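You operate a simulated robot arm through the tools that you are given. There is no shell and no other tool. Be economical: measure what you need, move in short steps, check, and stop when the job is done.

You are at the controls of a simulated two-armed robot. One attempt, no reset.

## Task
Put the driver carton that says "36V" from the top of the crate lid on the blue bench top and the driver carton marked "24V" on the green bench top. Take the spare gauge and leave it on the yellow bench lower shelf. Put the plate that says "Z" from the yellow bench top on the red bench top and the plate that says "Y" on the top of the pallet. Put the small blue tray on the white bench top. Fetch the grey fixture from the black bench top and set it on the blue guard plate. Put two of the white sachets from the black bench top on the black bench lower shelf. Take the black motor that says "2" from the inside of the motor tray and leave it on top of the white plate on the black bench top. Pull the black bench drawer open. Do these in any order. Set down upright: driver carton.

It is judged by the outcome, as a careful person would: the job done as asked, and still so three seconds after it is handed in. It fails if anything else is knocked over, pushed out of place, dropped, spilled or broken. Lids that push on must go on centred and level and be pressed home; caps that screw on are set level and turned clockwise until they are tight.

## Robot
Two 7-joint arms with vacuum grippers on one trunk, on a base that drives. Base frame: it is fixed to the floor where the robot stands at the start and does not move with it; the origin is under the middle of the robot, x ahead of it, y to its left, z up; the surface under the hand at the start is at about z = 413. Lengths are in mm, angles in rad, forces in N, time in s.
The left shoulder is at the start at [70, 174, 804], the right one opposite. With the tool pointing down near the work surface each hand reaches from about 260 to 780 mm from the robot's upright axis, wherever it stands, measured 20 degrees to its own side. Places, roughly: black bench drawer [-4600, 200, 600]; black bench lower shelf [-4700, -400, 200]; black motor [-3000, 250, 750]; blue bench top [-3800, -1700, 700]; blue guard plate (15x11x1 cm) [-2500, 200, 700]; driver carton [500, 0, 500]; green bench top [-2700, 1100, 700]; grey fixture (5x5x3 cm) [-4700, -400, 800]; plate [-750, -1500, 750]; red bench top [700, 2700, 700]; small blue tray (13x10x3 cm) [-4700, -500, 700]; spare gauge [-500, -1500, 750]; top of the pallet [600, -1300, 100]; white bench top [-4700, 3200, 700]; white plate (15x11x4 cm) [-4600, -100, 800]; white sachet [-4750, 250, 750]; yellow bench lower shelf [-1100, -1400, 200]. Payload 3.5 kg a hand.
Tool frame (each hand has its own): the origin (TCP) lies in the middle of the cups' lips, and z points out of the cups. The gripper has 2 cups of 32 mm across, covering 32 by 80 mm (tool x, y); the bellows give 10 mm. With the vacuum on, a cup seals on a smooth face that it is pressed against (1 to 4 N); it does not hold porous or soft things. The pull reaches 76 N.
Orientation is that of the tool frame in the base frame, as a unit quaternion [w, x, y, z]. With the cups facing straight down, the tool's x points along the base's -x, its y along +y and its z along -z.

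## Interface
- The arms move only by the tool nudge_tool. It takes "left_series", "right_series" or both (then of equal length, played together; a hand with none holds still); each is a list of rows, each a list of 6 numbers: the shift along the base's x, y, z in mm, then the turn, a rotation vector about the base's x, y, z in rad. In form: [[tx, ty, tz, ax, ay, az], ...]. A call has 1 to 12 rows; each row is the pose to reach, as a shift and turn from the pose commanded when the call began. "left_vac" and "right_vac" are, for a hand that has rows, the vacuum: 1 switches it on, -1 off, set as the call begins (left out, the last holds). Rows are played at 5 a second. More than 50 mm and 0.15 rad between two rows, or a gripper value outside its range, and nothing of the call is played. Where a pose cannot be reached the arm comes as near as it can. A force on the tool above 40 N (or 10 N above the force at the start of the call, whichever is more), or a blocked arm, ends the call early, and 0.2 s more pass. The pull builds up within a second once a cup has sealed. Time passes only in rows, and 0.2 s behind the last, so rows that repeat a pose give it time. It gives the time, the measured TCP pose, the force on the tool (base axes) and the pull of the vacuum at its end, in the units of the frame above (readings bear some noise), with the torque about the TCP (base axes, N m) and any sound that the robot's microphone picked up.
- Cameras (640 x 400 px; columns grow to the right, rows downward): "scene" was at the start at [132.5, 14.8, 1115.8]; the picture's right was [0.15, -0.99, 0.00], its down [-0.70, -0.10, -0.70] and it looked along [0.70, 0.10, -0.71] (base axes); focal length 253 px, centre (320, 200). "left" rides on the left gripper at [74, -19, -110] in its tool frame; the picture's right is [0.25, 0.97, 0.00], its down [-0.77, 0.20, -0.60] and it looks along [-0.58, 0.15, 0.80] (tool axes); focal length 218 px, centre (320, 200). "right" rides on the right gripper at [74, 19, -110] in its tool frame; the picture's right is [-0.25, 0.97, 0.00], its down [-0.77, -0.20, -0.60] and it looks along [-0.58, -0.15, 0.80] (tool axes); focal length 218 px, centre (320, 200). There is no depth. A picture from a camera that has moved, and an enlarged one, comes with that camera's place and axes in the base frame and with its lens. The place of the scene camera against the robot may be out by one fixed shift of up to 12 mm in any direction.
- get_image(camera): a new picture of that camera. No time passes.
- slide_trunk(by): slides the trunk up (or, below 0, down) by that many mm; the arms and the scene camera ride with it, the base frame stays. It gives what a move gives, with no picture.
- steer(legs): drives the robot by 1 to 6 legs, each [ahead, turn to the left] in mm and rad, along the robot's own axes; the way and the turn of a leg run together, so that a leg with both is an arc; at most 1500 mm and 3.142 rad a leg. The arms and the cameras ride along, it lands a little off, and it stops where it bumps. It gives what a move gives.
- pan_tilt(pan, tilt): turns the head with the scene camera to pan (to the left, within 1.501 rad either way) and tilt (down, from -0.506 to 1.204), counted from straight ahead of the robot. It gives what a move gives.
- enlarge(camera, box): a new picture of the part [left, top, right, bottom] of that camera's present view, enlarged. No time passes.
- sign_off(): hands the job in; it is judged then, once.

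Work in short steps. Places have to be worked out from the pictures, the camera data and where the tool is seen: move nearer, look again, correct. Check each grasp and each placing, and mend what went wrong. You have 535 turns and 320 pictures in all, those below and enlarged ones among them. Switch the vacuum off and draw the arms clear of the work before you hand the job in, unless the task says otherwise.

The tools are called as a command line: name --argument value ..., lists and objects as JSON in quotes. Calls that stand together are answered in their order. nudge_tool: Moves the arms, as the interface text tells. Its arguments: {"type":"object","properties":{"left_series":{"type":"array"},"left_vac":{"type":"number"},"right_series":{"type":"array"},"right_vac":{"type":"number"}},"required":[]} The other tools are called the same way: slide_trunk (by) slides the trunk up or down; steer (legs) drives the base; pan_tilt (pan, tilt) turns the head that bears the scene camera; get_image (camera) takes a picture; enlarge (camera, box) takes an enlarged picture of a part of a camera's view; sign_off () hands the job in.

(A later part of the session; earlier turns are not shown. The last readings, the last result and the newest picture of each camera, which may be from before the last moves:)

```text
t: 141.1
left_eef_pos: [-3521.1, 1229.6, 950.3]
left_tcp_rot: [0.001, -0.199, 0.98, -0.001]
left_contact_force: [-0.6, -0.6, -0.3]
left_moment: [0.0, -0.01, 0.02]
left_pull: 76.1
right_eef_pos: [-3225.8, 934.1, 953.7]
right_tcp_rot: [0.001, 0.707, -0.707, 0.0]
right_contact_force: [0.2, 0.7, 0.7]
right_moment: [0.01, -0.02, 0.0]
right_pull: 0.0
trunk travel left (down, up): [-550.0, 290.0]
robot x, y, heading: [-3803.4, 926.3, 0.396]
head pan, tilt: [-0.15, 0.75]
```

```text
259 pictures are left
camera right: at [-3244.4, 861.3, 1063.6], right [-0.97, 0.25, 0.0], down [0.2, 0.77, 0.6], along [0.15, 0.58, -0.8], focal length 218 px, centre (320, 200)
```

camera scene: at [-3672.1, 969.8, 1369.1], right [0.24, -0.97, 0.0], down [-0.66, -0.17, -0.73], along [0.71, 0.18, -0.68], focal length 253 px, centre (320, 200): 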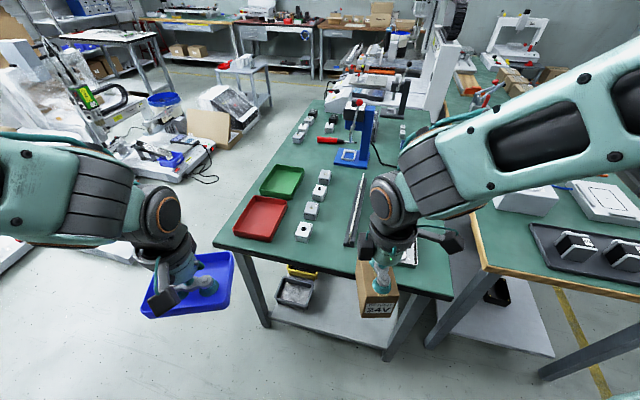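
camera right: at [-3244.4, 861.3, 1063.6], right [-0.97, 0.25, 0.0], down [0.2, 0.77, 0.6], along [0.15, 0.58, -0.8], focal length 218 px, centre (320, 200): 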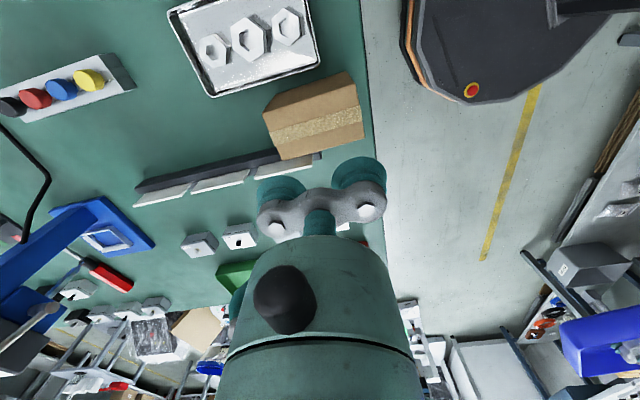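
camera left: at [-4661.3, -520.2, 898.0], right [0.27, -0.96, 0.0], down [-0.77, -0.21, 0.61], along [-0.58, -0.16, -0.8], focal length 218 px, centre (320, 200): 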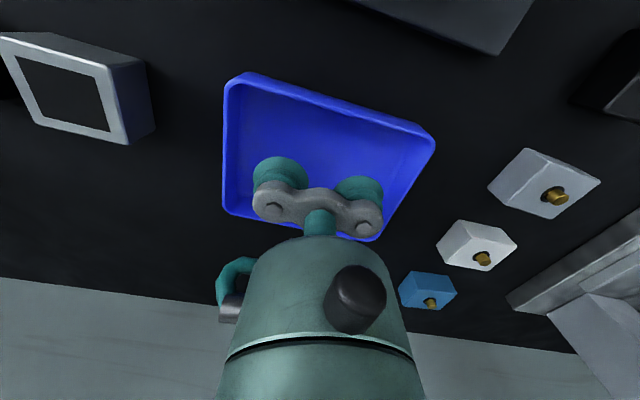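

24V is placed. I retract the right hand, then head north to the white bench.

nudge_tool --right_series '[[-25, -8, 0, 0, 0, -0.13], [-50, -16, 0, 0, 0, -0.26], [-75, -24, 0, 0, 0, -0.39], [-100, -32, 0, 0, 0, -0.52], [-125, -40, 0, 0, 0, -0.65], [-150, -48, 0, 0, 0, -0.78], [-175, -56, 0, 0, 0, -0.91], [-200, -64, 0, 0, 0, -1.04], [-200, -64, 0, 0, 0, -1.17]]'

steer --legs '[[0, 1.27], [1000, 0]]'

pan_tilt --pan 0.2 --tilt 0.4

get_image --camera "scene"

```text
t: 143.1
left_eef_pos: [-3519.5, 1228.8, 950.9]
left_tcp_rot: [0.001, -0.2, 0.98, -0.001]
left_contact_force: [0.0, -0.5, -0.9]
left_moment: [0.01, 0.03, 0.0]
left_pull: 75.5
right_eef_pos: [-3424.3, 871.4, 954.6]
right_tcp_rot: [0.0, -0.198, 0.98, 0.0]
right_contact_force: [0.2, -0.5, 0.0]
right_moment: [0.0, 0.0, 0.02]
right_pull: 0.1
trunk travel left (down, up): [-550.0, 290.0]
robot x, y, heading: [-3797.8, 927.4, 0.4]
head pan, tilt: [-0.15, 0.75]
```

```text
t: 151.5
left_eef_pos: [-4100.9, 2285.9, 951.3]
left_tcp_rot: [-0.002, 0.742, -0.67, 0.0]
left_contact_force: [0.6, 0.2, -0.5]
left_moment: [-0.01, 0.0, 0.02]
left_pull: 75.6
right_eef_pos: [-3730.6, 2270.1, 955.0]
right_tcp_rot: [-0.001, 0.742, -0.671, 0.0]
right_contact_force: [0.7, -0.3, -0.5]
right_moment: [0.0, -0.02, -0.02]
right_pull: 0.1
trunk travel left (down, up): [-550.0, 290.0]
robot x, y, heading: [-3894.5, 1926.3, 1.668]
head pan, tilt: [-0.15, 0.75]
```

```text
t: 152.3
left_eef_pos: [-4100.7, 2284.9, 951.7]
left_tcp_rot: [-0.001, 0.743, -0.67, 0.001]
left_contact_force: [0.5, -0.3, -1.0]
left_moment: [-0.02, 0.01, -0.03]
left_pull: 75.6
right_eef_pos: [-3730.3, 2269.5, 956.0]
right_tcp_rot: [0.001, 0.742, -0.671, 0.0]
right_contact_force: [-0.8, -1.4, 0.5]
right_moment: [-0.06, -0.02, -0.01]
right_pull: 0.1
trunk travel left (down, up): [-550.0, 290.0]
robot x, y, heading: [-3891.8, 1927.7, 1.669]
head pan, tilt: [0.201, 0.4]
```

```text
258 pictures are left
camera scene: at [-3924.8, 2068.8, 1400.2], right [0.96, 0.29, 0.0], down [0.11, -0.37, -0.92], along [-0.27, 0.88, -0.39], focal length 253 px, centre (320, 200)
```

scene: 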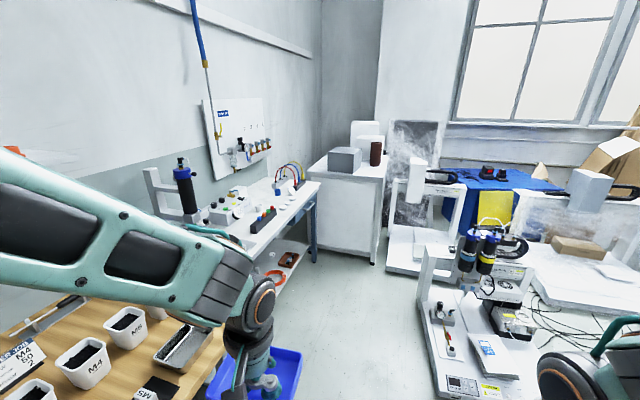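

The white bench's front edge is at x≈-4465. I go on to y≈2850 and turn to face it.

steer --legs '[[950, 0], [0, 1.47]]'

pan_tilt --pan 0.0 --tilt 0.6

get_image --camera "scene"

```text
t: 160.9
left_eef_pos: [-4365.6, 2708.2, 950.9]
left_tcp_rot: [-0.001, 1.0, 0.001, -0.001]
left_contact_force: [0.0, -0.3, -0.3]
left_moment: [-0.02, 0.0, -0.01]
left_pull: 75.5
right_eef_pos: [-4313.3, 3075.7, 954.2]
right_tcp_rot: [0.0, 1.0, 0.0, 0.0]
right_contact_force: [-0.1, 0.2, -0.5]
right_moment: [-0.02, 0.03, 0.0]
right_pull: 0.0
trunk travel left (down, up): [-550.0, 290.0]
robot x, y, heading: [-3988.7, 2877.8, 3.145]
head pan, tilt: [0.201, 0.4]
```

```text
t: 161.6
left_eef_pos: [-4365.2, 2709.2, 950.5]
left_tcp_rot: [0.0, 1.0, 0.001, -0.001]
left_contact_force: [-0.6, -0.2, -1.0]
left_moment: [-0.01, -0.01, 0.02]
left_pull: 75.3
right_eef_pos: [-4313.1, 3075.6, 955.4]
right_tcp_rot: [0.0, 1.0, 0.0, 0.001]
right_contact_force: [0.7, 0.6, 0.7]
right_moment: [0.01, 0.0, -0.03]
right_pull: 0.1
trunk travel left (down, up): [-550.0, 290.0]
robot x, y, heading: [-3992.2, 2878.3, 3.132]
head pan, tilt: [0.0, 0.6]
```

```text
257 pictures are left
camera scene: at [-4125.5, 2880.3, 1382.1], right [0.0, 1.0, 0.0], down [0.56, 0.0, -0.83], along [-0.83, 0.0, -0.56], focal length 253 px, centre (320, 200)
```

scene: 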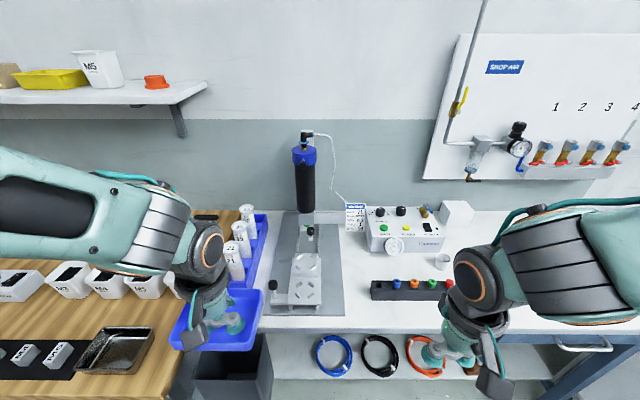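

The front strip is a bit shallow; I check the part of the bench further right.

get_image --camera "right"

pan_tilt --pan -0.7 --tilt 0.5

get_image --camera "scene"

```text
256 pictures are left
camera right: at [-4240.0, 3056.0, 1064.8], right [-0.25, -0.97, 0.0], down [-0.77, 0.2, 0.6], along [-0.58, 0.15, -0.8], focal length 218 px, centre (320, 200)
```

right: 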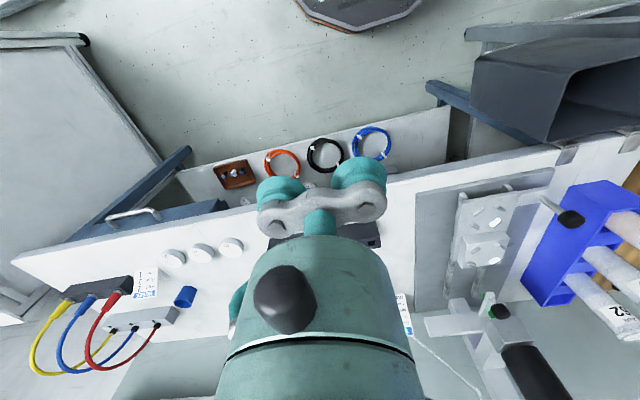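

```text
t: 162.7
left_eef_pos: [-4365.2, 2708.2, 950.7]
left_tcp_rot: [-0.001, 1.0, 0.001, -0.001]
left_contact_force: [-1.0, 0.1, -2.3]
left_moment: [-0.01, -0.02, 0.03]
left_pull: 75.1
right_eef_pos: [-4313.2, 3075.7, 955.4]
right_tcp_rot: [0.0, 1.0, 0.0, -0.001]
right_contact_force: [-0.5, 0.2, -0.2]
right_moment: [-0.02, 0.01, 0.0]
right_pull: 0.0
trunk travel left (down, up): [-550.0, 290.0]
robot x, y, heading: [-3990.5, 2876.1, 3.139]
head pan, tilt: [-0.7, 0.499]
```

```text
255 pictures are left
camera scene: at [-4106.6, 2938.9, 1391.1], right [0.65, 0.76, 0.0], down [0.37, -0.31, -0.88], along [-0.67, 0.57, -0.48], focal length 253 px, centre (320, 200)
```

scene: 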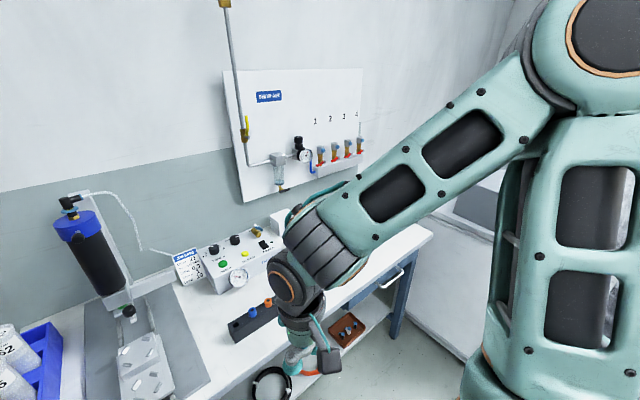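

I lift and extend the right hand to look down on the bench's middle and right part.

nudge_tool --right_series '[[-20, 15, 30, 0, 0, 0], [-40, 30, 60, 0, 0, 0], [-60, 45, 90, 0, 0, 0], [-80, 60, 120, 0, 0, 0], [-100, 80, 150, 0, 0, 0], [-120, 100, 180, 0, 0, 0]]'

get_image --camera "right"

pan_tilt --pan -0.3 --tilt 0.6

get_image --camera "scene"

```text
t: 164.1
left_eef_pos: [-4366.4, 2708.6, 950.6]
left_tcp_rot: [-0.001, 1.0, 0.002, 0.0]
left_contact_force: [-0.6, -0.9, -2.0]
left_moment: [0.0, -0.03, 0.0]
left_pull: 75.1
right_eef_pos: [-4433.7, 3174.8, 1134.7]
right_tcp_rot: [0.0, 1.0, 0.001, 0.0]
right_contact_force: [-0.4, 0.3, 0.5]
right_moment: [0.01, -0.01, 0.01]
right_pull: 0.0
trunk travel left (down, up): [-550.0, 290.0]
robot x, y, heading: [-3991.5, 2876.6, 3.138]
head pan, tilt: [-0.7, 0.499]
```

```text
254 pictures are left
camera right: at [-4360.0, 3156.4, 1244.1], right [-0.25, -0.97, 0.0], down [-0.77, 0.2, 0.6], along [-0.58, 0.15, -0.8], focal length 218 px, centre (320, 200)
```

right: 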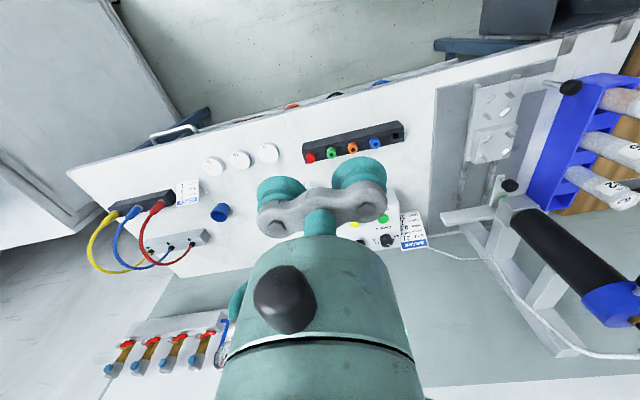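

```text
t: 165.0
left_eef_pos: [-4364.9, 2707.5, 951.1]
left_tcp_rot: [-0.001, 1.0, 0.002, -0.001]
left_contact_force: [-0.6, 0.3, -0.8]
left_moment: [0.01, -0.05, 0.02]
left_pull: 75.9
right_eef_pos: [-4433.3, 3175.2, 1134.0]
right_tcp_rot: [0.001, 1.0, 0.0, 0.0]
right_contact_force: [0.1, -1.0, 0.0]
right_moment: [0.01, -0.01, 0.0]
right_pull: 0.0
trunk travel left (down, up): [-550.0, 290.0]
robot x, y, heading: [-3986.6, 2877.1, 3.139]
head pan, tilt: [-0.3, 0.6]
```

```text
253 pictures are left
camera scene: at [-4121.5, 2906.7, 1382.0], right [0.3, 0.95, 0.0], down [0.54, -0.17, -0.83], along [-0.79, 0.25, -0.56], focal length 253 px, centre (320, 200)
```

scene: 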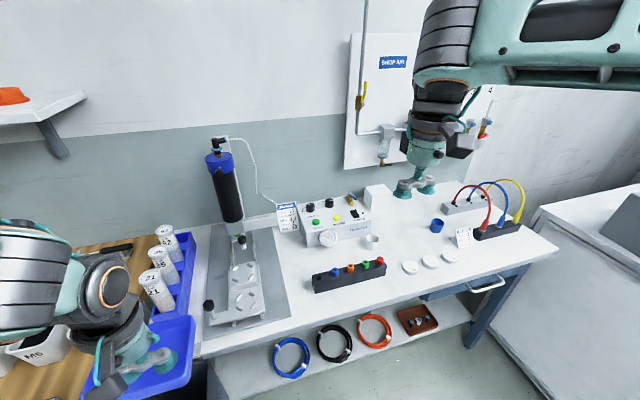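

There's a clear patch at about (-4690, 3420) between the white cup, blue cup and discs. I retract the right hand, swing south, reverse north to y≈3500, and face the bench again.

nudge_tool --right_series '[[20, -15, -20, 0, 0, 0], [40, -30, -40, 0, 0, 0], [60, -45, -60, 0, 0, 0], [80, -60, -80, 0, 0, 0], [100, -80, -80, 0, 0, 0], [120, -110, -80, 0, 0, 0]]'

steer --legs '[[0, 1.57], [-620, 0], [0, -1.57]]'

get_image --camera "scene"

```text
t: 166.4
left_eef_pos: [-4364.0, 2707.6, 952.5]
left_tcp_rot: [-0.001, 1.0, 0.002, 0.0]
left_contact_force: [-0.6, 0.1, -0.7]
left_moment: [-0.02, -0.01, 0.0]
left_pull: 75.5
right_eef_pos: [-4312.8, 3063.4, 1055.3]
right_tcp_rot: [0.0, 1.0, 0.0, 0.0]
right_contact_force: [-0.3, 0.0, -0.2]
right_moment: [0.01, 0.01, 0.0]
right_pull: 0.2
trunk travel left (down, up): [-550.0, 290.0]
robot x, y, heading: [-3986.8, 2875.7, 3.144]
head pan, tilt: [-0.3, 0.6]
```

```text
t: 177.4
left_eef_pos: [-4360.5, 3325.0, 950.2]
left_tcp_rot: [-0.001, 1.0, 0.002, -0.001]
left_contact_force: [-0.2, -0.5, -1.1]
left_moment: [-0.03, -0.03, -0.03]
left_pull: 74.8
right_eef_pos: [-4307.8, 3682.0, 1055.2]
right_tcp_rot: [0.0, 1.0, -0.001, 0.001]
right_contact_force: [0.3, 0.4, 0.7]
right_moment: [0.01, -0.01, 0.02]
right_pull: 0.0
trunk travel left (down, up): [-550.0, 290.0]
robot x, y, heading: [-3984.5, 3499.0, 3.138]
head pan, tilt: [-0.3, 0.6]
```

```text
252 pictures are left
camera scene: at [-4116.3, 3526.6, 1382.0], right [0.3, 0.95, 0.0], down [0.54, -0.17, -0.83], along [-0.79, 0.25, -0.57], focal length 253 px, centre (320, 200)
```

scene: 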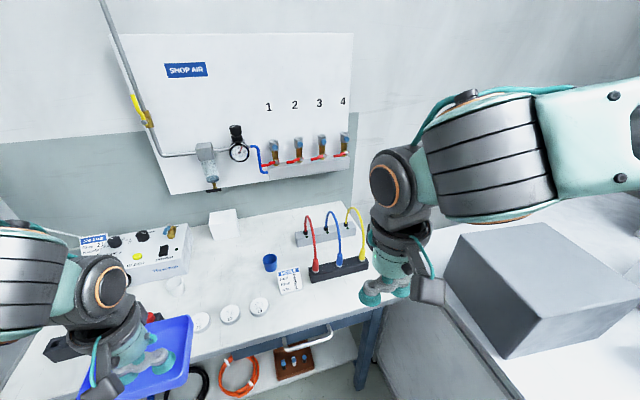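

Position is as planned. I move 125 mm closer and take the tray over the patch.

steer --legs '[[125, 0]]'

nudge_tool --left_series '[[-35, 15, 0, 0, 0, 0], [-70, 32, 0, 0, 0, 0], [-105, 50, 0, 0, 0, 0], [-140, 66, 0, 0, 0, 0], [-170, 82, 0, 0, 0, 0], [-200, 95, 0, 0, 0, 0]]'

get_image --camera "left"

get_image --camera "scene"

```text
t: 178.7
left_eef_pos: [-4485.6, 3324.7, 950.9]
left_tcp_rot: [-0.001, 1.0, 0.002, -0.001]
left_contact_force: [0.0, 0.3, -0.8]
left_moment: [-0.01, -0.03, 0.0]
left_pull: 75.5
right_eef_pos: [-4433.2, 3682.6, 1055.2]
right_tcp_rot: [0.0, 1.0, 0.001, 0.0]
right_contact_force: [-0.6, 0.3, -1.3]
right_moment: [-0.03, 0.0, -0.02]
right_pull: 0.0
trunk travel left (down, up): [-550.0, 290.0]
robot x, y, heading: [-4107.6, 3499.3, 3.133]
head pan, tilt: [-0.3, 0.6]
```

```text
t: 180.1
left_eef_pos: [-4685.1, 3420.9, 951.0]
left_tcp_rot: [-0.001, 1.0, 0.001, 0.0]
left_contact_force: [0.7, 0.5, -1.1]
left_moment: [-0.02, 0.01, 0.04]
left_pull: 75.4
right_eef_pos: [-4434.7, 3682.2, 1055.0]
right_tcp_rot: [0.001, 1.0, 0.0, 0.001]
right_contact_force: [0.0, 0.1, -0.1]
right_moment: [0.02, -0.02, -0.01]
right_pull: 0.1
trunk travel left (down, up): [-550.0, 290.0]
robot x, y, heading: [-4109.9, 3495.7, 3.137]
head pan, tilt: [-0.3, 0.6]
```

```text
251 pictures are left
camera left: at [-4612.0, 3440.9, 1062.0], right [0.26, -0.97, 0.0], down [-0.77, -0.2, 0.6], along [-0.58, -0.15, -0.8], focal length 218 px, centre (320, 200)
```

left: 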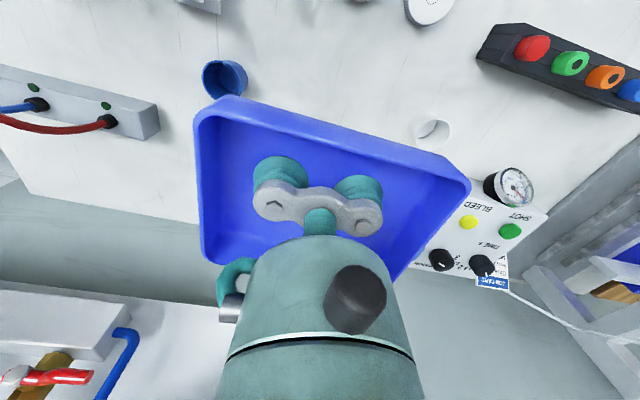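

```text
250 pictures are left
camera scene: at [-4242.5, 3527.5, 1381.9], right [0.3, 0.95, 0.0], down [0.54, -0.17, -0.82], along [-0.79, 0.25, -0.57], focal length 253 px, centre (320, 200)
```

scene: 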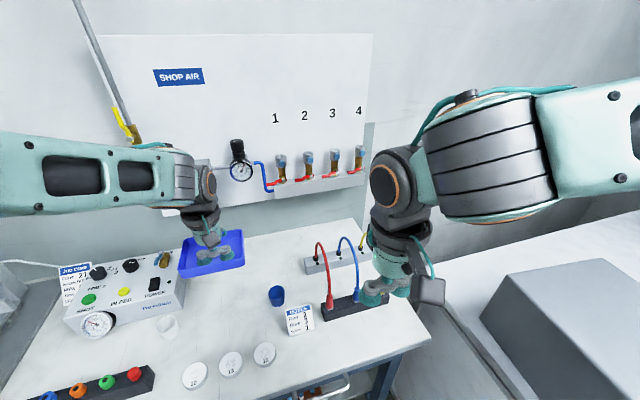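

Both cups leave room; I shift 15 mm to centre and lower.

nudge_tool --left_series '[[-5, -15, -45, 0, 0, 0], [-5, -15, -90, 0, 0, 0], [-5, -15, -135, 0, 0, 0], [-5, -15, -175, 0, 0, 0], [-5, -15, -190, 0, 0, 0], [-5, -15, -196, 0, 0, 0], [-5, -15, -200, 0, 0, 0], [-5, -15, -204, 0, 0, 0], [-5, -15, -208, 0, 0, 0]]'

```text
t: 182.1
left_eef_pos: [-4688.6, 3406.5, 744.2]
left_tcp_rot: [-0.001, 1.0, 0.002, -0.002]
left_contact_force: [0.8, -0.3, 8.9]
left_moment: [-0.03, -0.12, -0.12]
left_pull: 75.0
right_eef_pos: [-4431.7, 3681.2, 1055.7]
right_tcp_rot: [0.0, 1.0, 0.0, 0.0]
right_contact_force: [0.4, -0.2, 0.6]
right_moment: [0.02, -0.03, 0.01]
right_pull: 0.1
trunk travel left (down, up): [-550.0, 290.0]
robot x, y, heading: [-4110.6, 3492.5, 3.137]
head pan, tilt: [-0.3, 0.6]
```

Contact made. I release and lift.

nudge_tool --left_series '[[0, 0, 1, 0, 0, 0], [0, 0, 2, 0, 0, 0], [0, 0, 2, 0, 0, 0], [0, 0, 8, 0, 0, 0], [0, 0, 25, 0, 0, 0], [0, 0, 70, 0, 0, 0], [0, 0, 115, 0, 0, 0], [0, 0, 160, 0, 0, 0], [0, 0, 205, 0, 0, 0]]' --left_vac -1

get_image --camera "left"

```text
t: 184.1
left_eef_pos: [-4687.3, 3405.0, 949.3]
left_tcp_rot: [-0.001, 1.0, 0.002, -0.002]
left_contact_force: [-0.4, -0.2, 0.9]
left_moment: [0.01, 0.01, 0.02]
left_pull: 0.0
right_eef_pos: [-4431.3, 3682.3, 1054.9]
right_tcp_rot: [0.0, 1.0, -0.001, 0.0]
right_contact_force: [0.5, -0.4, -0.7]
right_moment: [0.02, 0.02, 0.0]
right_pull: 0.0
trunk travel left (down, up): [-550.0, 290.0]
robot x, y, heading: [-4109.9, 3497.2, 3.139]
head pan, tilt: [-0.3, 0.6]
```

```text
249 pictures are left
camera left: at [-4614.5, 3425.0, 1060.4], right [0.26, -0.97, 0.0], down [-0.77, -0.21, 0.61], along [-0.59, -0.15, -0.8], focal length 218 px, centre (320, 200)
```

left: 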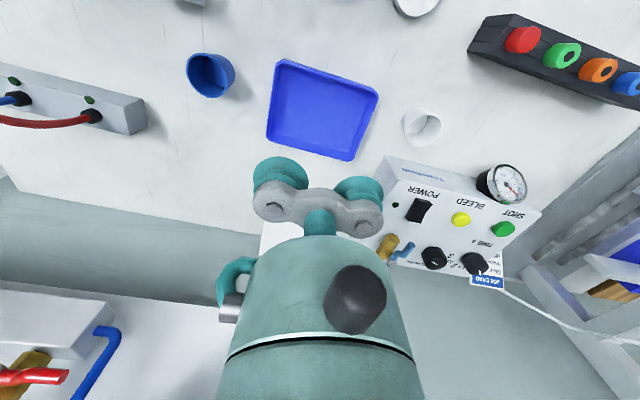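

Tray placed neatly. I retract the left hand and drive back south toward the motor tray.

nudge_tool --left_series '[[40, -15, 0, 0, 0, 0], [80, -30, 0, 0, 0, 0], [120, -45, 0, 0, 0, 0], [160, -60, 0, 0, 0, 0], [200, -70, 0, 0, 0, 0], [235, -75, 0, 0, 0, 0]]' --right_series '[[0, 0, -20, 0, 0, 0], [0, 0, -40, 0, 0, 0], [0, 0, -60, 0, 0, 0], [0, 0, -80, 0, 0, 0], [0, 0, -100, 0, 0, 0], [0, 0, -100, 0, 0, 0]]'

steer --legs '[[-170, 0], [0, 1.57], [1500, 0], [1450, 0]]'

pan_tilt --pan 0.9 --tilt 0.6

get_image --camera "scene"

```text
t: 185.5
left_eef_pos: [-4452.7, 3328.6, 949.6]
left_tcp_rot: [0.0, 1.0, 0.002, -0.002]
left_contact_force: [-0.6, -1.0, -0.1]
left_moment: [-0.02, -0.02, 0.04]
left_pull: 0.1
right_eef_pos: [-4430.8, 3680.3, 955.1]
right_tcp_rot: [0.0, 1.0, 0.001, -0.001]
right_contact_force: [0.2, -0.2, 0.8]
right_moment: [0.02, 0.0, -0.03]
right_pull: 0.0
trunk travel left (down, up): [-550.0, 290.0]
robot x, y, heading: [-4113.5, 3499.2, 3.142]
head pan, tilt: [-0.3, 0.6]
```

```text
t: 187.1
left_eef_pos: [-4293.8, 3328.8, 949.2]
left_tcp_rot: [-0.001, 1.0, 0.002, -0.002]
left_contact_force: [0.3, 0.2, 0.6]
left_moment: [0.02, -0.01, 0.03]
left_pull: 0.0
right_eef_pos: [-4272.2, 3679.8, 955.7]
right_tcp_rot: [0.0, 1.0, 0.0, -0.001]
right_contact_force: [0.7, -0.4, 0.1]
right_moment: [0.01, 0.0, 0.0]
right_pull: 0.1
trunk travel left (down, up): [-550.0, 290.0]
robot x, y, heading: [-3947.3, 3498.0, 3.136]
head pan, tilt: [-0.3, 0.6]
stopped in leg 1: the robot was blocked; the commanded pose is now the measured one
```

```text
t: 188.5
left_eef_pos: [-4295.2, 3329.3, 948.8]
left_tcp_rot: [-0.001, 1.0, 0.001, -0.001]
left_contact_force: [-0.9, 0.5, -0.5]
left_moment: [0.04, 0.02, -0.01]
left_pull: 0.0
right_eef_pos: [-4273.5, 3680.2, 955.9]
right_tcp_rot: [0.0, 1.0, 0.001, -0.001]
right_contact_force: [-0.4, -0.6, 0.3]
right_moment: [-0.02, -0.05, 0.0]
right_pull: 0.0
trunk travel left (down, up): [-550.0, 290.0]
robot x, y, heading: [-3947.7, 3496.0, 3.138]
head pan, tilt: [0.901, 0.6]
```

```text
248 pictures are left
camera scene: at [-4052.6, 3430.6, 1382.0], right [-0.78, 0.62, 0.0], down [0.35, 0.44, -0.83], along [-0.51, -0.64, -0.56], focal length 253 px, centre (320, 200)
```

scene: 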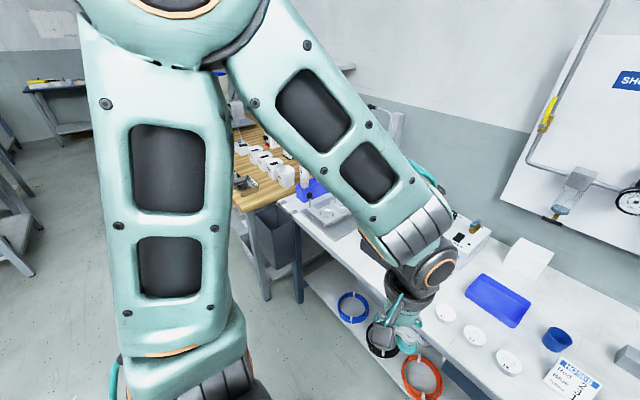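

The rear touched the machine platform; I ease forward 45 mm, turn south and drive.

steer --legs '[[45, 0], [0, 1.57], [1500, 0], [1450, 0]]'

get_image --camera "scene"

```text
t: 207.1
left_eef_pos: [-3832.8, 182.1, 948.2]
left_tcp_rot: [0.0, 0.705, 0.709, -0.002]
left_contact_force: [0.6, -0.2, 0.6]
left_moment: [-0.01, 0.02, 0.01]
left_pull: 0.0
right_eef_pos: [-4183.9, 204.1, 954.9]
right_tcp_rot: [0.0, 0.706, 0.708, 0.0]
right_contact_force: [0.1, 0.7, -0.7]
right_moment: [-0.02, 0.02, 0.01]
right_pull: 0.0
trunk travel left (down, up): [-550.0, 290.0]
robot x, y, heading: [-4001.3, 529.0, -1.574]
head pan, tilt: [0.901, 0.6]
```

```text
247 pictures are left
camera scene: at [-3929.3, 425.2, 1382.0], right [-0.62, -0.78, 0.0], down [-0.44, 0.35, -0.83], along [0.65, -0.51, -0.57], focal length 253 px, centre (320, 200)
```

scene: 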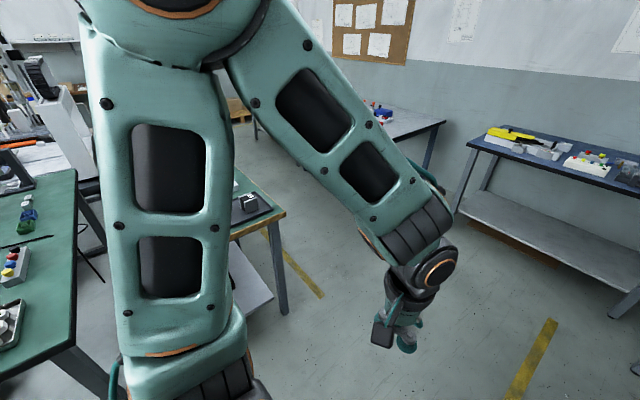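

The south bench's corner is at about (-3160, 12). I move to about (-3530, 330) and face east for the motor tray.

steer --legs '[[0, 1.18], [510, 0], [0, 0.39]]'

pan_tilt --pan 0.0 --tilt 0.75

get_image --camera "scene"

```text
t: 214.2
left_eef_pos: [-3185.8, 496.6, 948.9]
left_tcp_rot: [0.001, 0.0, 1.0, -0.001]
left_contact_force: [-0.5, 0.4, 0.2]
left_moment: [-0.01, -0.01, 0.02]
left_pull: 0.0
right_eef_pos: [-3210.8, 145.4, 954.7]
right_tcp_rot: [0.0, 0.001, 1.0, 0.0]
right_contact_force: [-0.9, -0.7, -0.3]
right_moment: [-0.01, -0.02, 0.0]
right_pull: 0.0
trunk travel left (down, up): [-550.0, 290.0]
robot x, y, heading: [-3535.3, 328.8, -0.007]
head pan, tilt: [0.901, 0.6]
```

```text
t: 215.4
left_eef_pos: [-3186.3, 495.4, 947.9]
left_tcp_rot: [0.001, -0.001, 1.0, -0.001]
left_contact_force: [-0.5, 0.4, -0.1]
left_moment: [-0.02, -0.01, -0.02]
left_pull: 0.1
right_eef_pos: [-3210.1, 144.9, 956.2]
right_tcp_rot: [0.0, 0.002, 1.0, 0.0]
right_contact_force: [0.0, -0.4, 0.0]
right_moment: [0.01, -0.02, 0.01]
right_pull: 0.0
trunk travel left (down, up): [-550.0, 290.0]
robot x, y, heading: [-3533.1, 327.2, -0.01]
head pan, tilt: [0.0, 0.75]
```

```text
246 pictures are left
camera scene: at [-3397.4, 331.9, 1369.1], right [-0.01, -1.0, 0.0], down [-0.68, 0.0, -0.73], along [0.73, 0.0, -0.68], focal length 253 px, centre (320, 200)
```

scene: 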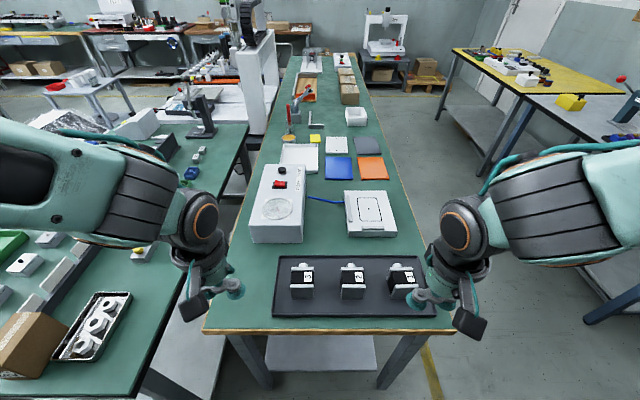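

I zoom in on the motors and the plates beyond.

enlarge --camera "scene" --box '[260, 225, 440, 335]'

enlarge --camera "scene" --box '[230, 90, 420, 245]'

get_image --camera "right"

```text
3.56 times, centred on (350, 280) of scene
camera zoom: at [-3397.4, 331.9, 1369.1], right [-0.01, -1.0, 0.0], down [-0.68, 0.0, -0.73], along [0.73, 0.0, -0.68], focal length 898 px, centre (213, -84)
```

zoom: 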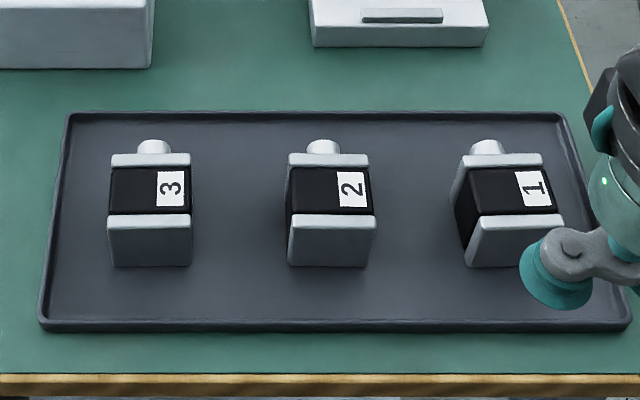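

```text
2.58 times, centred on (325, 168) of scene
camera zoom: at [-3397.4, 331.9, 1369.1], right [-0.01, -1.0, 0.0], down [-0.68, 0.0, -0.73], along [0.73, 0.0, -0.68], focal length 652 px, centre (307, 284)
```

zoom: 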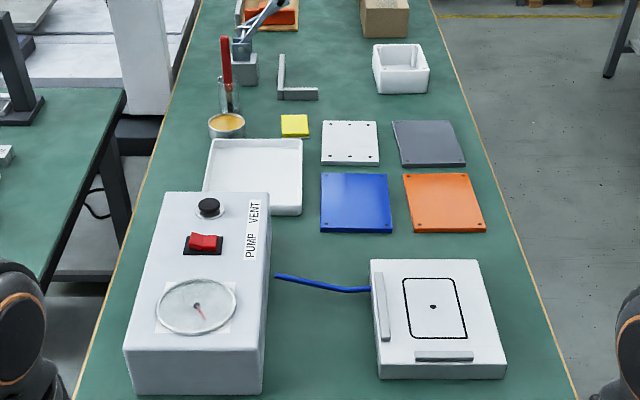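

```text
243 pictures are left
camera right: at [-3283.5, 164.1, 1064.8], right [0.26, 0.97, 0.0], down [0.77, -0.2, 0.6], along [0.58, -0.15, -0.8], focal length 218 px, centre (320, 200)
```

right: 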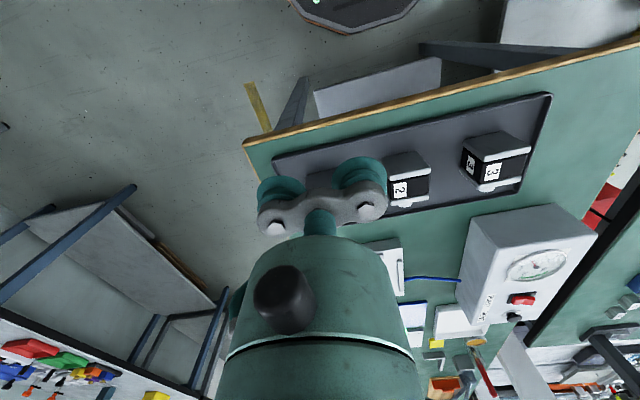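

Motor 2's top centre is at about (-3078, 244, ~799). Its top is only ~55 mm wide, so I use one cup: the right hand's +y cup, with the TCP at y≈220. I approach above it.

nudge_tool --right_series '[[35, 20, 0, 0, 0, 0], [70, 40, 0, 0, 0, 0], [105, 60, -20, 0, 0, 0], [132, 75, -50, 0, 0, 0], [132, 75, -80, 0, 0, 0], [132, 75, -100, 0, 0, 0]]'

get_image --camera "right"

enlarge --camera "scene" --box '[260, 205, 440, 315]'

```text
t: 216.8
left_eef_pos: [-3184.6, 496.7, 948.5]
left_tcp_rot: [0.0, 0.0, 1.0, -0.001]
left_contact_force: [0.0, 0.1, 0.6]
left_moment: [0.0, -0.02, -0.01]
left_pull: 0.1
right_eef_pos: [-3077.3, 221.0, 854.7]
right_tcp_rot: [-0.001, 0.001, 1.0, 0.0]
right_contact_force: [-0.7, 0.5, -0.6]
right_moment: [-0.03, 0.03, -0.01]
right_pull: 0.1
trunk travel left (down, up): [-550.0, 290.0]
robot x, y, heading: [-3538.1, 328.1, -0.012]
head pan, tilt: [0.0, 0.75]
```

```text
242 pictures are left
camera right: at [-3151.6, 239.7, 964.5], right [0.26, 0.97, 0.0], down [0.77, -0.2, 0.6], along [0.58, -0.15, -0.8], focal length 218 px, centre (320, 200)
```

right: 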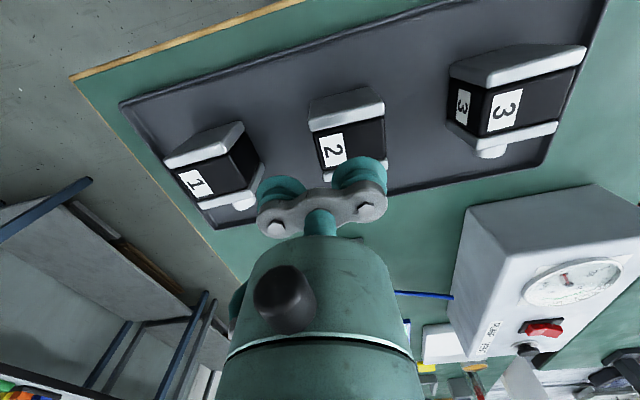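

```text
3.56 times, centred on (350, 260) of scene
camera zoom: at [-3396.5, 332.3, 1369.0], right [-0.01, -1.0, 0.0], down [-0.68, 0.0, -0.73], along [0.73, -0.01, -0.68], focal length 898 px, centre (213, -13)
```

zoom: 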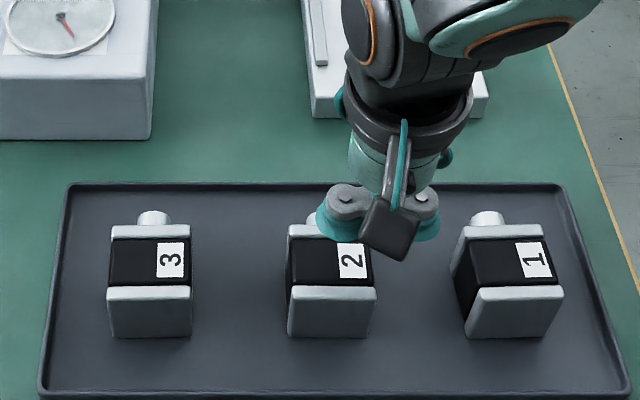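

Motor 2 spans y 220–274, so the +y cup lands on its centre with TCP y≈223. I descend with vacuum on.

nudge_tool --right_series '[[2, 2, -30, 0, 0, 0], [2, 2, -45, 0, 0, 0], [2, 2, -51, 0, 0, 0], [2, 2, -55, 0, 0, 0], [2, 2, -58, 0, 0, 0], [2, 2, -61, 0, 0, 0], [2, 2, -61, 0, 0, 0], [2, 2, -61, 0, 0, 0]]' --right_vac 1

```text
t: 218.6
left_eef_pos: [-3187.5, 494.9, 949.3]
left_tcp_rot: [0.002, -0.001, 1.0, 0.0]
left_contact_force: [0.7, 0.5, 0.5]
left_moment: [0.0, -0.02, 0.01]
left_pull: 0.0
right_eef_pos: [-3076.8, 221.0, 795.2]
right_tcp_rot: [0.002, 0.002, 1.0, 0.001]
right_contact_force: [4.7, -12.0, 25.7]
right_moment: [1.27, 0.06, -0.1]
right_pull: 37.4
trunk travel left (down, up): [-550.0, 290.0]
robot x, y, heading: [-3532.0, 331.7, -0.009]
head pan, tilt: [0.0, 0.75]
```

One cup sealed (37 N). I lift and check.

nudge_tool --right_series '[[0, 0, 5, 0, 0, 0], [0, 0, 15, 0, 0, 0], [0, 0, 40, 0, 0, 0], [0, 0, 80, 0, 0, 0], [0, 0, 120, 0, 0, 0], [0, 0, 150, 0, 0, 0]]'

get_image --camera "scene"

get_image --camera "right"

```text
t: 220.0
left_eef_pos: [-3186.0, 495.7, 948.7]
left_tcp_rot: [0.0, 0.0, 1.0, -0.001]
left_contact_force: [-0.5, 1.9, 0.1]
left_moment: [0.01, -0.03, -0.01]
left_pull: 0.2
right_eef_pos: [-3076.4, 222.8, 945.1]
right_tcp_rot: [0.0, 0.001, 1.0, 0.0]
right_contact_force: [-0.5, -0.8, -7.4]
right_moment: [0.67, 0.02, 0.0]
right_pull: 37.6
trunk travel left (down, up): [-550.0, 290.0]
robot x, y, heading: [-3531.8, 327.6, -0.004]
head pan, tilt: [0.0, 0.75]
```

```text
240 pictures are left
camera scene: at [-3397.7, 331.7, 1369.1], right [-0.01, -1.0, 0.0], down [-0.68, 0.01, -0.73], along [0.73, -0.01, -0.68], focal length 253 px, centre (320, 200)
```

scene: 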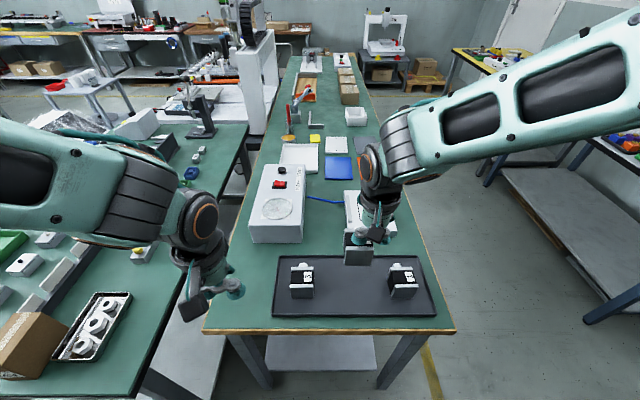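

```text
239 pictures are left
camera right: at [-3150.1, 241.6, 1054.3], right [0.26, 0.97, 0.0], down [0.77, -0.2, 0.6], along [0.58, -0.15, -0.8], focal length 218 px, centre (320, 200)
```

right: 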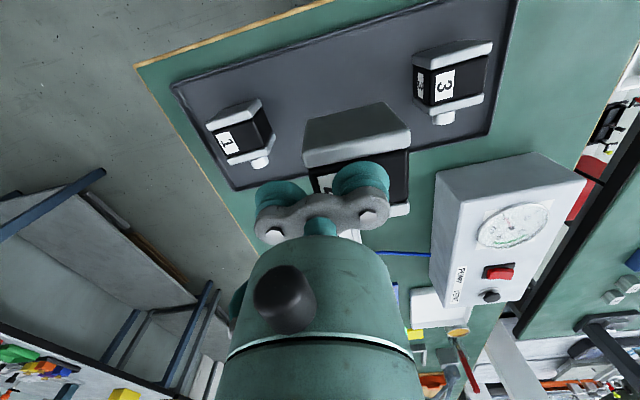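

Motor 2 is held. I retract, back into the lane, go south and turn west to the black bench near the white plate.

nudge_tool --right_series '[[-30, -15, 0, 0, 0, 0], [-60, -30, 0, 0, 0, 0], [-90, -45, 0, 0, 0, 0], [-120, -60, 10, 0, 0, 0]]'

steer --legs '[[-420, 0], [0, -1.57], [560, 0], [0, -1.57]]'

get_image --camera "scene"

```text
t: 221.0
left_eef_pos: [-3187.8, 496.0, 949.6]
left_tcp_rot: [0.002, 0.0, 1.0, 0.001]
left_contact_force: [-0.1, -0.3, -0.9]
left_moment: [-0.01, -0.02, -0.01]
left_pull: 0.2
right_eef_pos: [-3197.5, 160.5, 955.5]
right_tcp_rot: [0.001, 0.001, 1.0, 0.001]
right_contact_force: [-0.8, -0.4, -7.3]
right_moment: [0.68, 0.03, 0.01]
right_pull: 37.7
trunk travel left (down, up): [-550.0, 290.0]
robot x, y, heading: [-3532.2, 330.8, -0.009]
head pan, tilt: [0.0, 0.75]
```

```text
t: 234.1
left_eef_pos: [-4312.9, -389.6, 948.0]
left_tcp_rot: [-0.001, 1.0, -0.005, -0.001]
left_contact_force: [0.2, -0.9, 0.3]
left_moment: [-0.01, 0.0, 0.04]
left_pull: 0.0
right_eef_pos: [-4298.5, -54.9, 955.1]
right_tcp_rot: [0.0, 1.0, -0.006, 0.0]
right_contact_force: [0.9, -1.0, -6.7]
right_moment: [-0.63, -0.04, 0.0]
right_pull: 37.6
trunk travel left (down, up): [-550.0, 290.0]
robot x, y, heading: [-3964.6, -224.2, 3.125]
head pan, tilt: [0.0, 0.75]
```

```text
238 pictures are left
camera scene: at [-4095.0, -222.3, 1369.1], right [0.02, 1.0, 0.0], down [0.68, -0.01, -0.73], along [-0.73, 0.01, -0.68], focal length 253 px, centre (320, 200)
```

scene: 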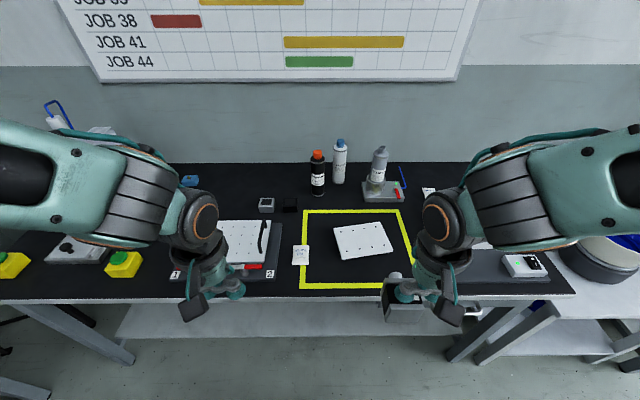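

The white plate sits in the yellow square. I move 130 mm closer and look at it in detail.

steer --legs '[[130, 0]]'

enlarge --camera "scene" --box '[240, 180, 440, 305]'

get_image --camera "right"

```text
t: 235.3
left_eef_pos: [-4443.8, -387.9, 948.0]
left_tcp_rot: [-0.001, 1.0, -0.003, 0.0]
left_contact_force: [0.6, -0.9, 0.1]
left_moment: [0.0, -0.02, 0.03]
left_pull: 0.1
right_eef_pos: [-4429.2, -53.7, 955.2]
right_tcp_rot: [0.0, 1.0, -0.006, 0.001]
right_contact_force: [0.1, -0.2, -7.3]
right_moment: [-0.64, -0.02, 0.0]
right_pull: 37.6
trunk travel left (down, up): [-550.0, 290.0]
robot x, y, heading: [-4093.8, -226.6, 3.125]
head pan, tilt: [0.0, 0.75]
```

```text
3.20 times, centred on (340, 242) of scene
camera zoom: at [-4225.9, -220.5, 1369.1], right [0.02, 1.0, 0.0], down [0.68, -0.01, -0.73], along [-0.73, 0.01, -0.68], focal length 808 px, centre (256, 64)
```

zoom: 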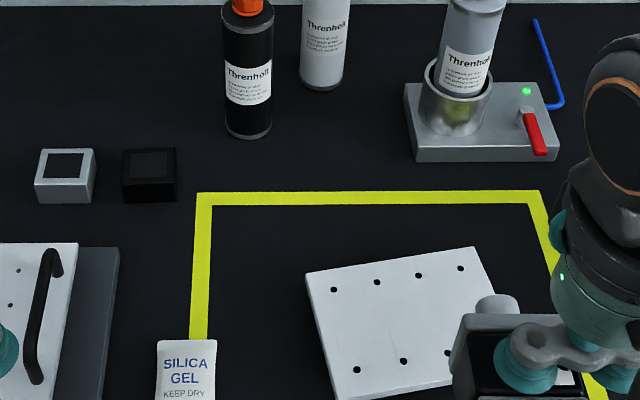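

```text
236 pictures are left
camera right: at [-4356.8, -73.8, 1064.2], right [-0.26, -0.96, 0.0], down [-0.77, 0.21, 0.6], along [-0.58, 0.16, -0.8], focal length 218 px, centre (320, 200)
```

right: 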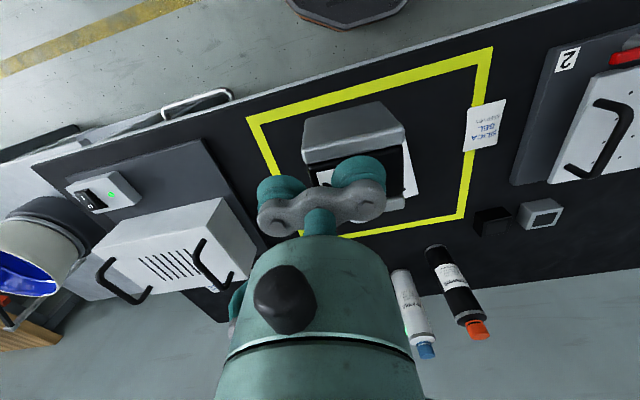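

I take the left hand's view too, to triangulate the plate's height.

get_image --camera "left"

nudge_tool --right_series '[[0, 30, 20, 0, 0, 0], [0, 65, 30, 0, 0, 0], [0, 100, 30, 0, 0, 0], [0, 130, 30, 0, 0, 0]]'

enlarge --camera "scene" --box '[240, 200, 440, 325]'

```text
235 pictures are left
camera left: at [-4369.1, -369.3, 1059.9], right [0.24, -0.97, 0.0], down [-0.77, -0.2, 0.61], along [-0.59, -0.15, -0.8], focal length 218 px, centre (320, 200)
```

left: 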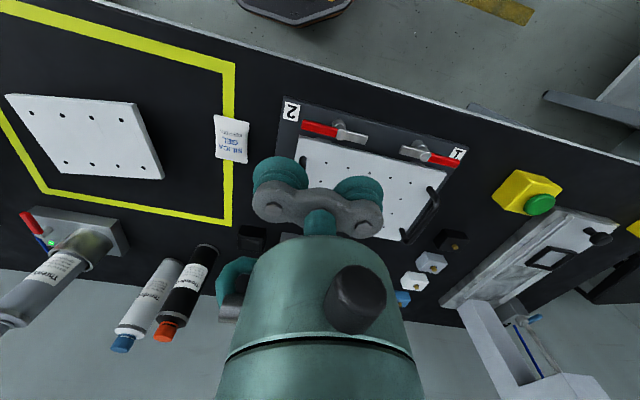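

```text
t: 236.3
left_eef_pos: [-4441.9, -386.1, 949.1]
left_tcp_rot: [0.0, 1.0, -0.006, -0.002]
left_contact_force: [-0.6, -0.5, -0.7]
left_moment: [0.01, -0.03, 0.01]
left_pull: 0.1
right_eef_pos: [-4428.2, 78.8, 984.2]
right_tcp_rot: [0.002, 1.0, -0.006, 0.0]
right_contact_force: [0.1, -0.3, -6.6]
right_moment: [-0.61, 0.01, 0.02]
right_pull: 37.9
trunk travel left (down, up): [-550.0, 290.0]
robot x, y, heading: [-4097.2, -224.1, 3.126]
head pan, tilt: [0.0, 0.75]
```

```text
3.20 times, centred on (340, 262) of scene
camera zoom: at [-4225.7, -217.6, 1369.1], right [0.02, 1.0, 0.0], down [0.68, -0.01, -0.73], along [-0.73, 0.01, -0.68], focal length 808 px, centre (256, 0)
```

zoom: 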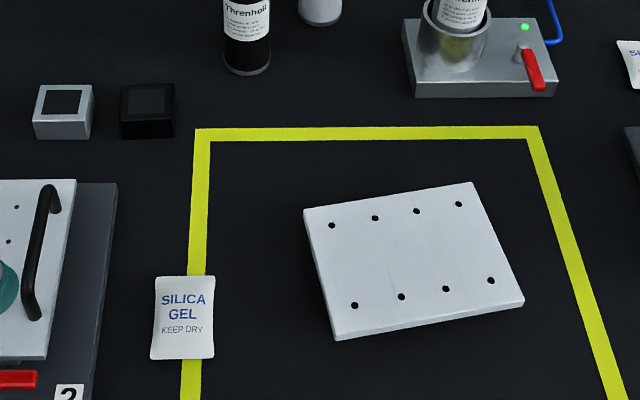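

The plate is thin; its centre is at about (-4567, -77). I take the motor over it (motor centre is 25 mm toward -y from the TCP).

nudge_tool --right_series '[[-30, -28, 0, 0, 0, 0], [-60, -56, -10, 0, 0, 0], [-90, -84, -30, 0, 0, 0], [-120, -112, -50, 0, 0, 0], [-139, -131, -80, 0, 0, 0], [-139, -131, -120, 0, 0, 0], [-139, -131, -150, 0, 0, 0]]'

enlarge --camera "scene" --box '[240, 180, 440, 305]'

get_image --camera "right"

```text
t: 237.9
left_eef_pos: [-4443.2, -387.8, 946.9]
left_tcp_rot: [-0.001, 1.0, -0.004, -0.001]
left_contact_force: [0.2, -0.1, -0.7]
left_moment: [-0.01, 0.0, -0.01]
left_pull: 0.1
right_eef_pos: [-4569.9, -55.6, 833.9]
right_tcp_rot: [0.0, 1.0, -0.006, 0.001]
right_contact_force: [-0.5, 0.3, -7.3]
right_moment: [-0.64, -0.04, 0.01]
right_pull: 37.4
trunk travel left (down, up): [-550.0, 290.0]
robot x, y, heading: [-4097.5, -229.8, 3.133]
head pan, tilt: [0.0, 0.75]
```

```text
3.20 times, centred on (340, 242) of scene
camera zoom: at [-4227.1, -220.7, 1369.0], right [0.02, 1.0, 0.0], down [0.68, -0.01, -0.73], along [-0.73, 0.01, -0.68], focal length 808 px, centre (256, 64)
```

zoom: 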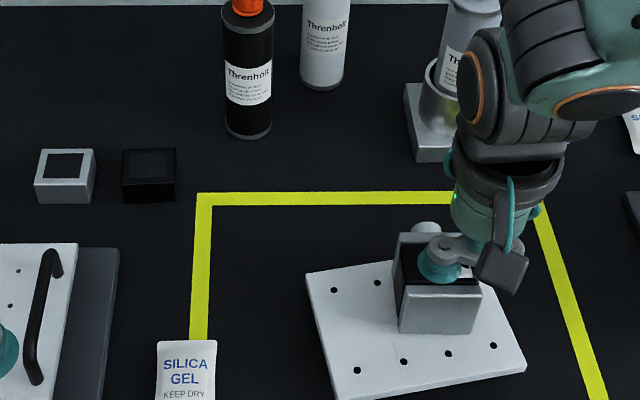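

```text
232 pictures are left
camera right: at [-4496.8, -75.4, 943.3], right [-0.27, -0.96, 0.0], down [-0.77, 0.21, 0.6], along [-0.58, 0.16, -0.8], focal length 218 px, centre (320, 200)
```

right: 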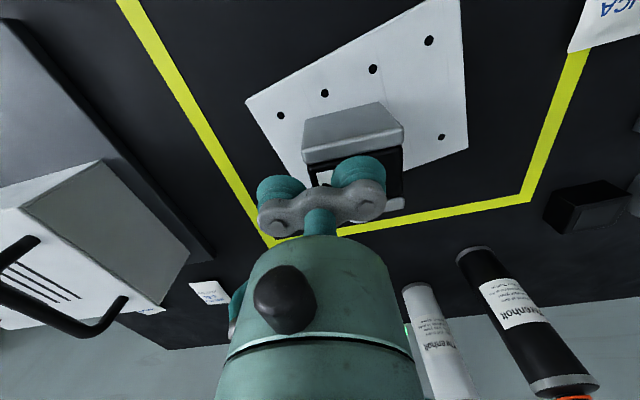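

The right view puts the plate centre at (-4570, -95), so I shift 12 mm and lower until contact.

nudge_tool --right_series '[[0, -6, -8, 0, 0, 0], [0, -12, -16, 0, 0, 0], [0, -12, -22, 0, 0, 0], [0, -12, -27, 0, 0, 0], [0, -12, -31, 0, 0, 0], [0, -12, -35, 0, 0, 0], [0, -12, -38, 0, 0, 0]]'

```text
t: 238.8
left_eef_pos: [-4440.7, -388.4, 950.2]
left_tcp_rot: [-0.001, 1.0, -0.007, -0.003]
left_contact_force: [-0.1, 0.0, 0.5]
left_moment: [0.02, 0.05, 0.02]
left_pull: 0.0
right_eef_pos: [-4567.4, -65.7, 817.2]
right_tcp_rot: [0.0, 1.0, -0.008, -0.003]
right_contact_force: [3.7, 5.4, 19.8]
right_moment: [-1.12, -0.05, 0.25]
right_pull: 37.0
trunk travel left (down, up): [-550.0, 290.0]
robot x, y, heading: [-4092.2, -227.7, 3.129]
head pan, tilt: [0.0, 0.75]
stopped in row 4 (right hand): the force on the tool passed its limit at 53 N (the readings are from after the stop); the commanded pose is now the measured one
```

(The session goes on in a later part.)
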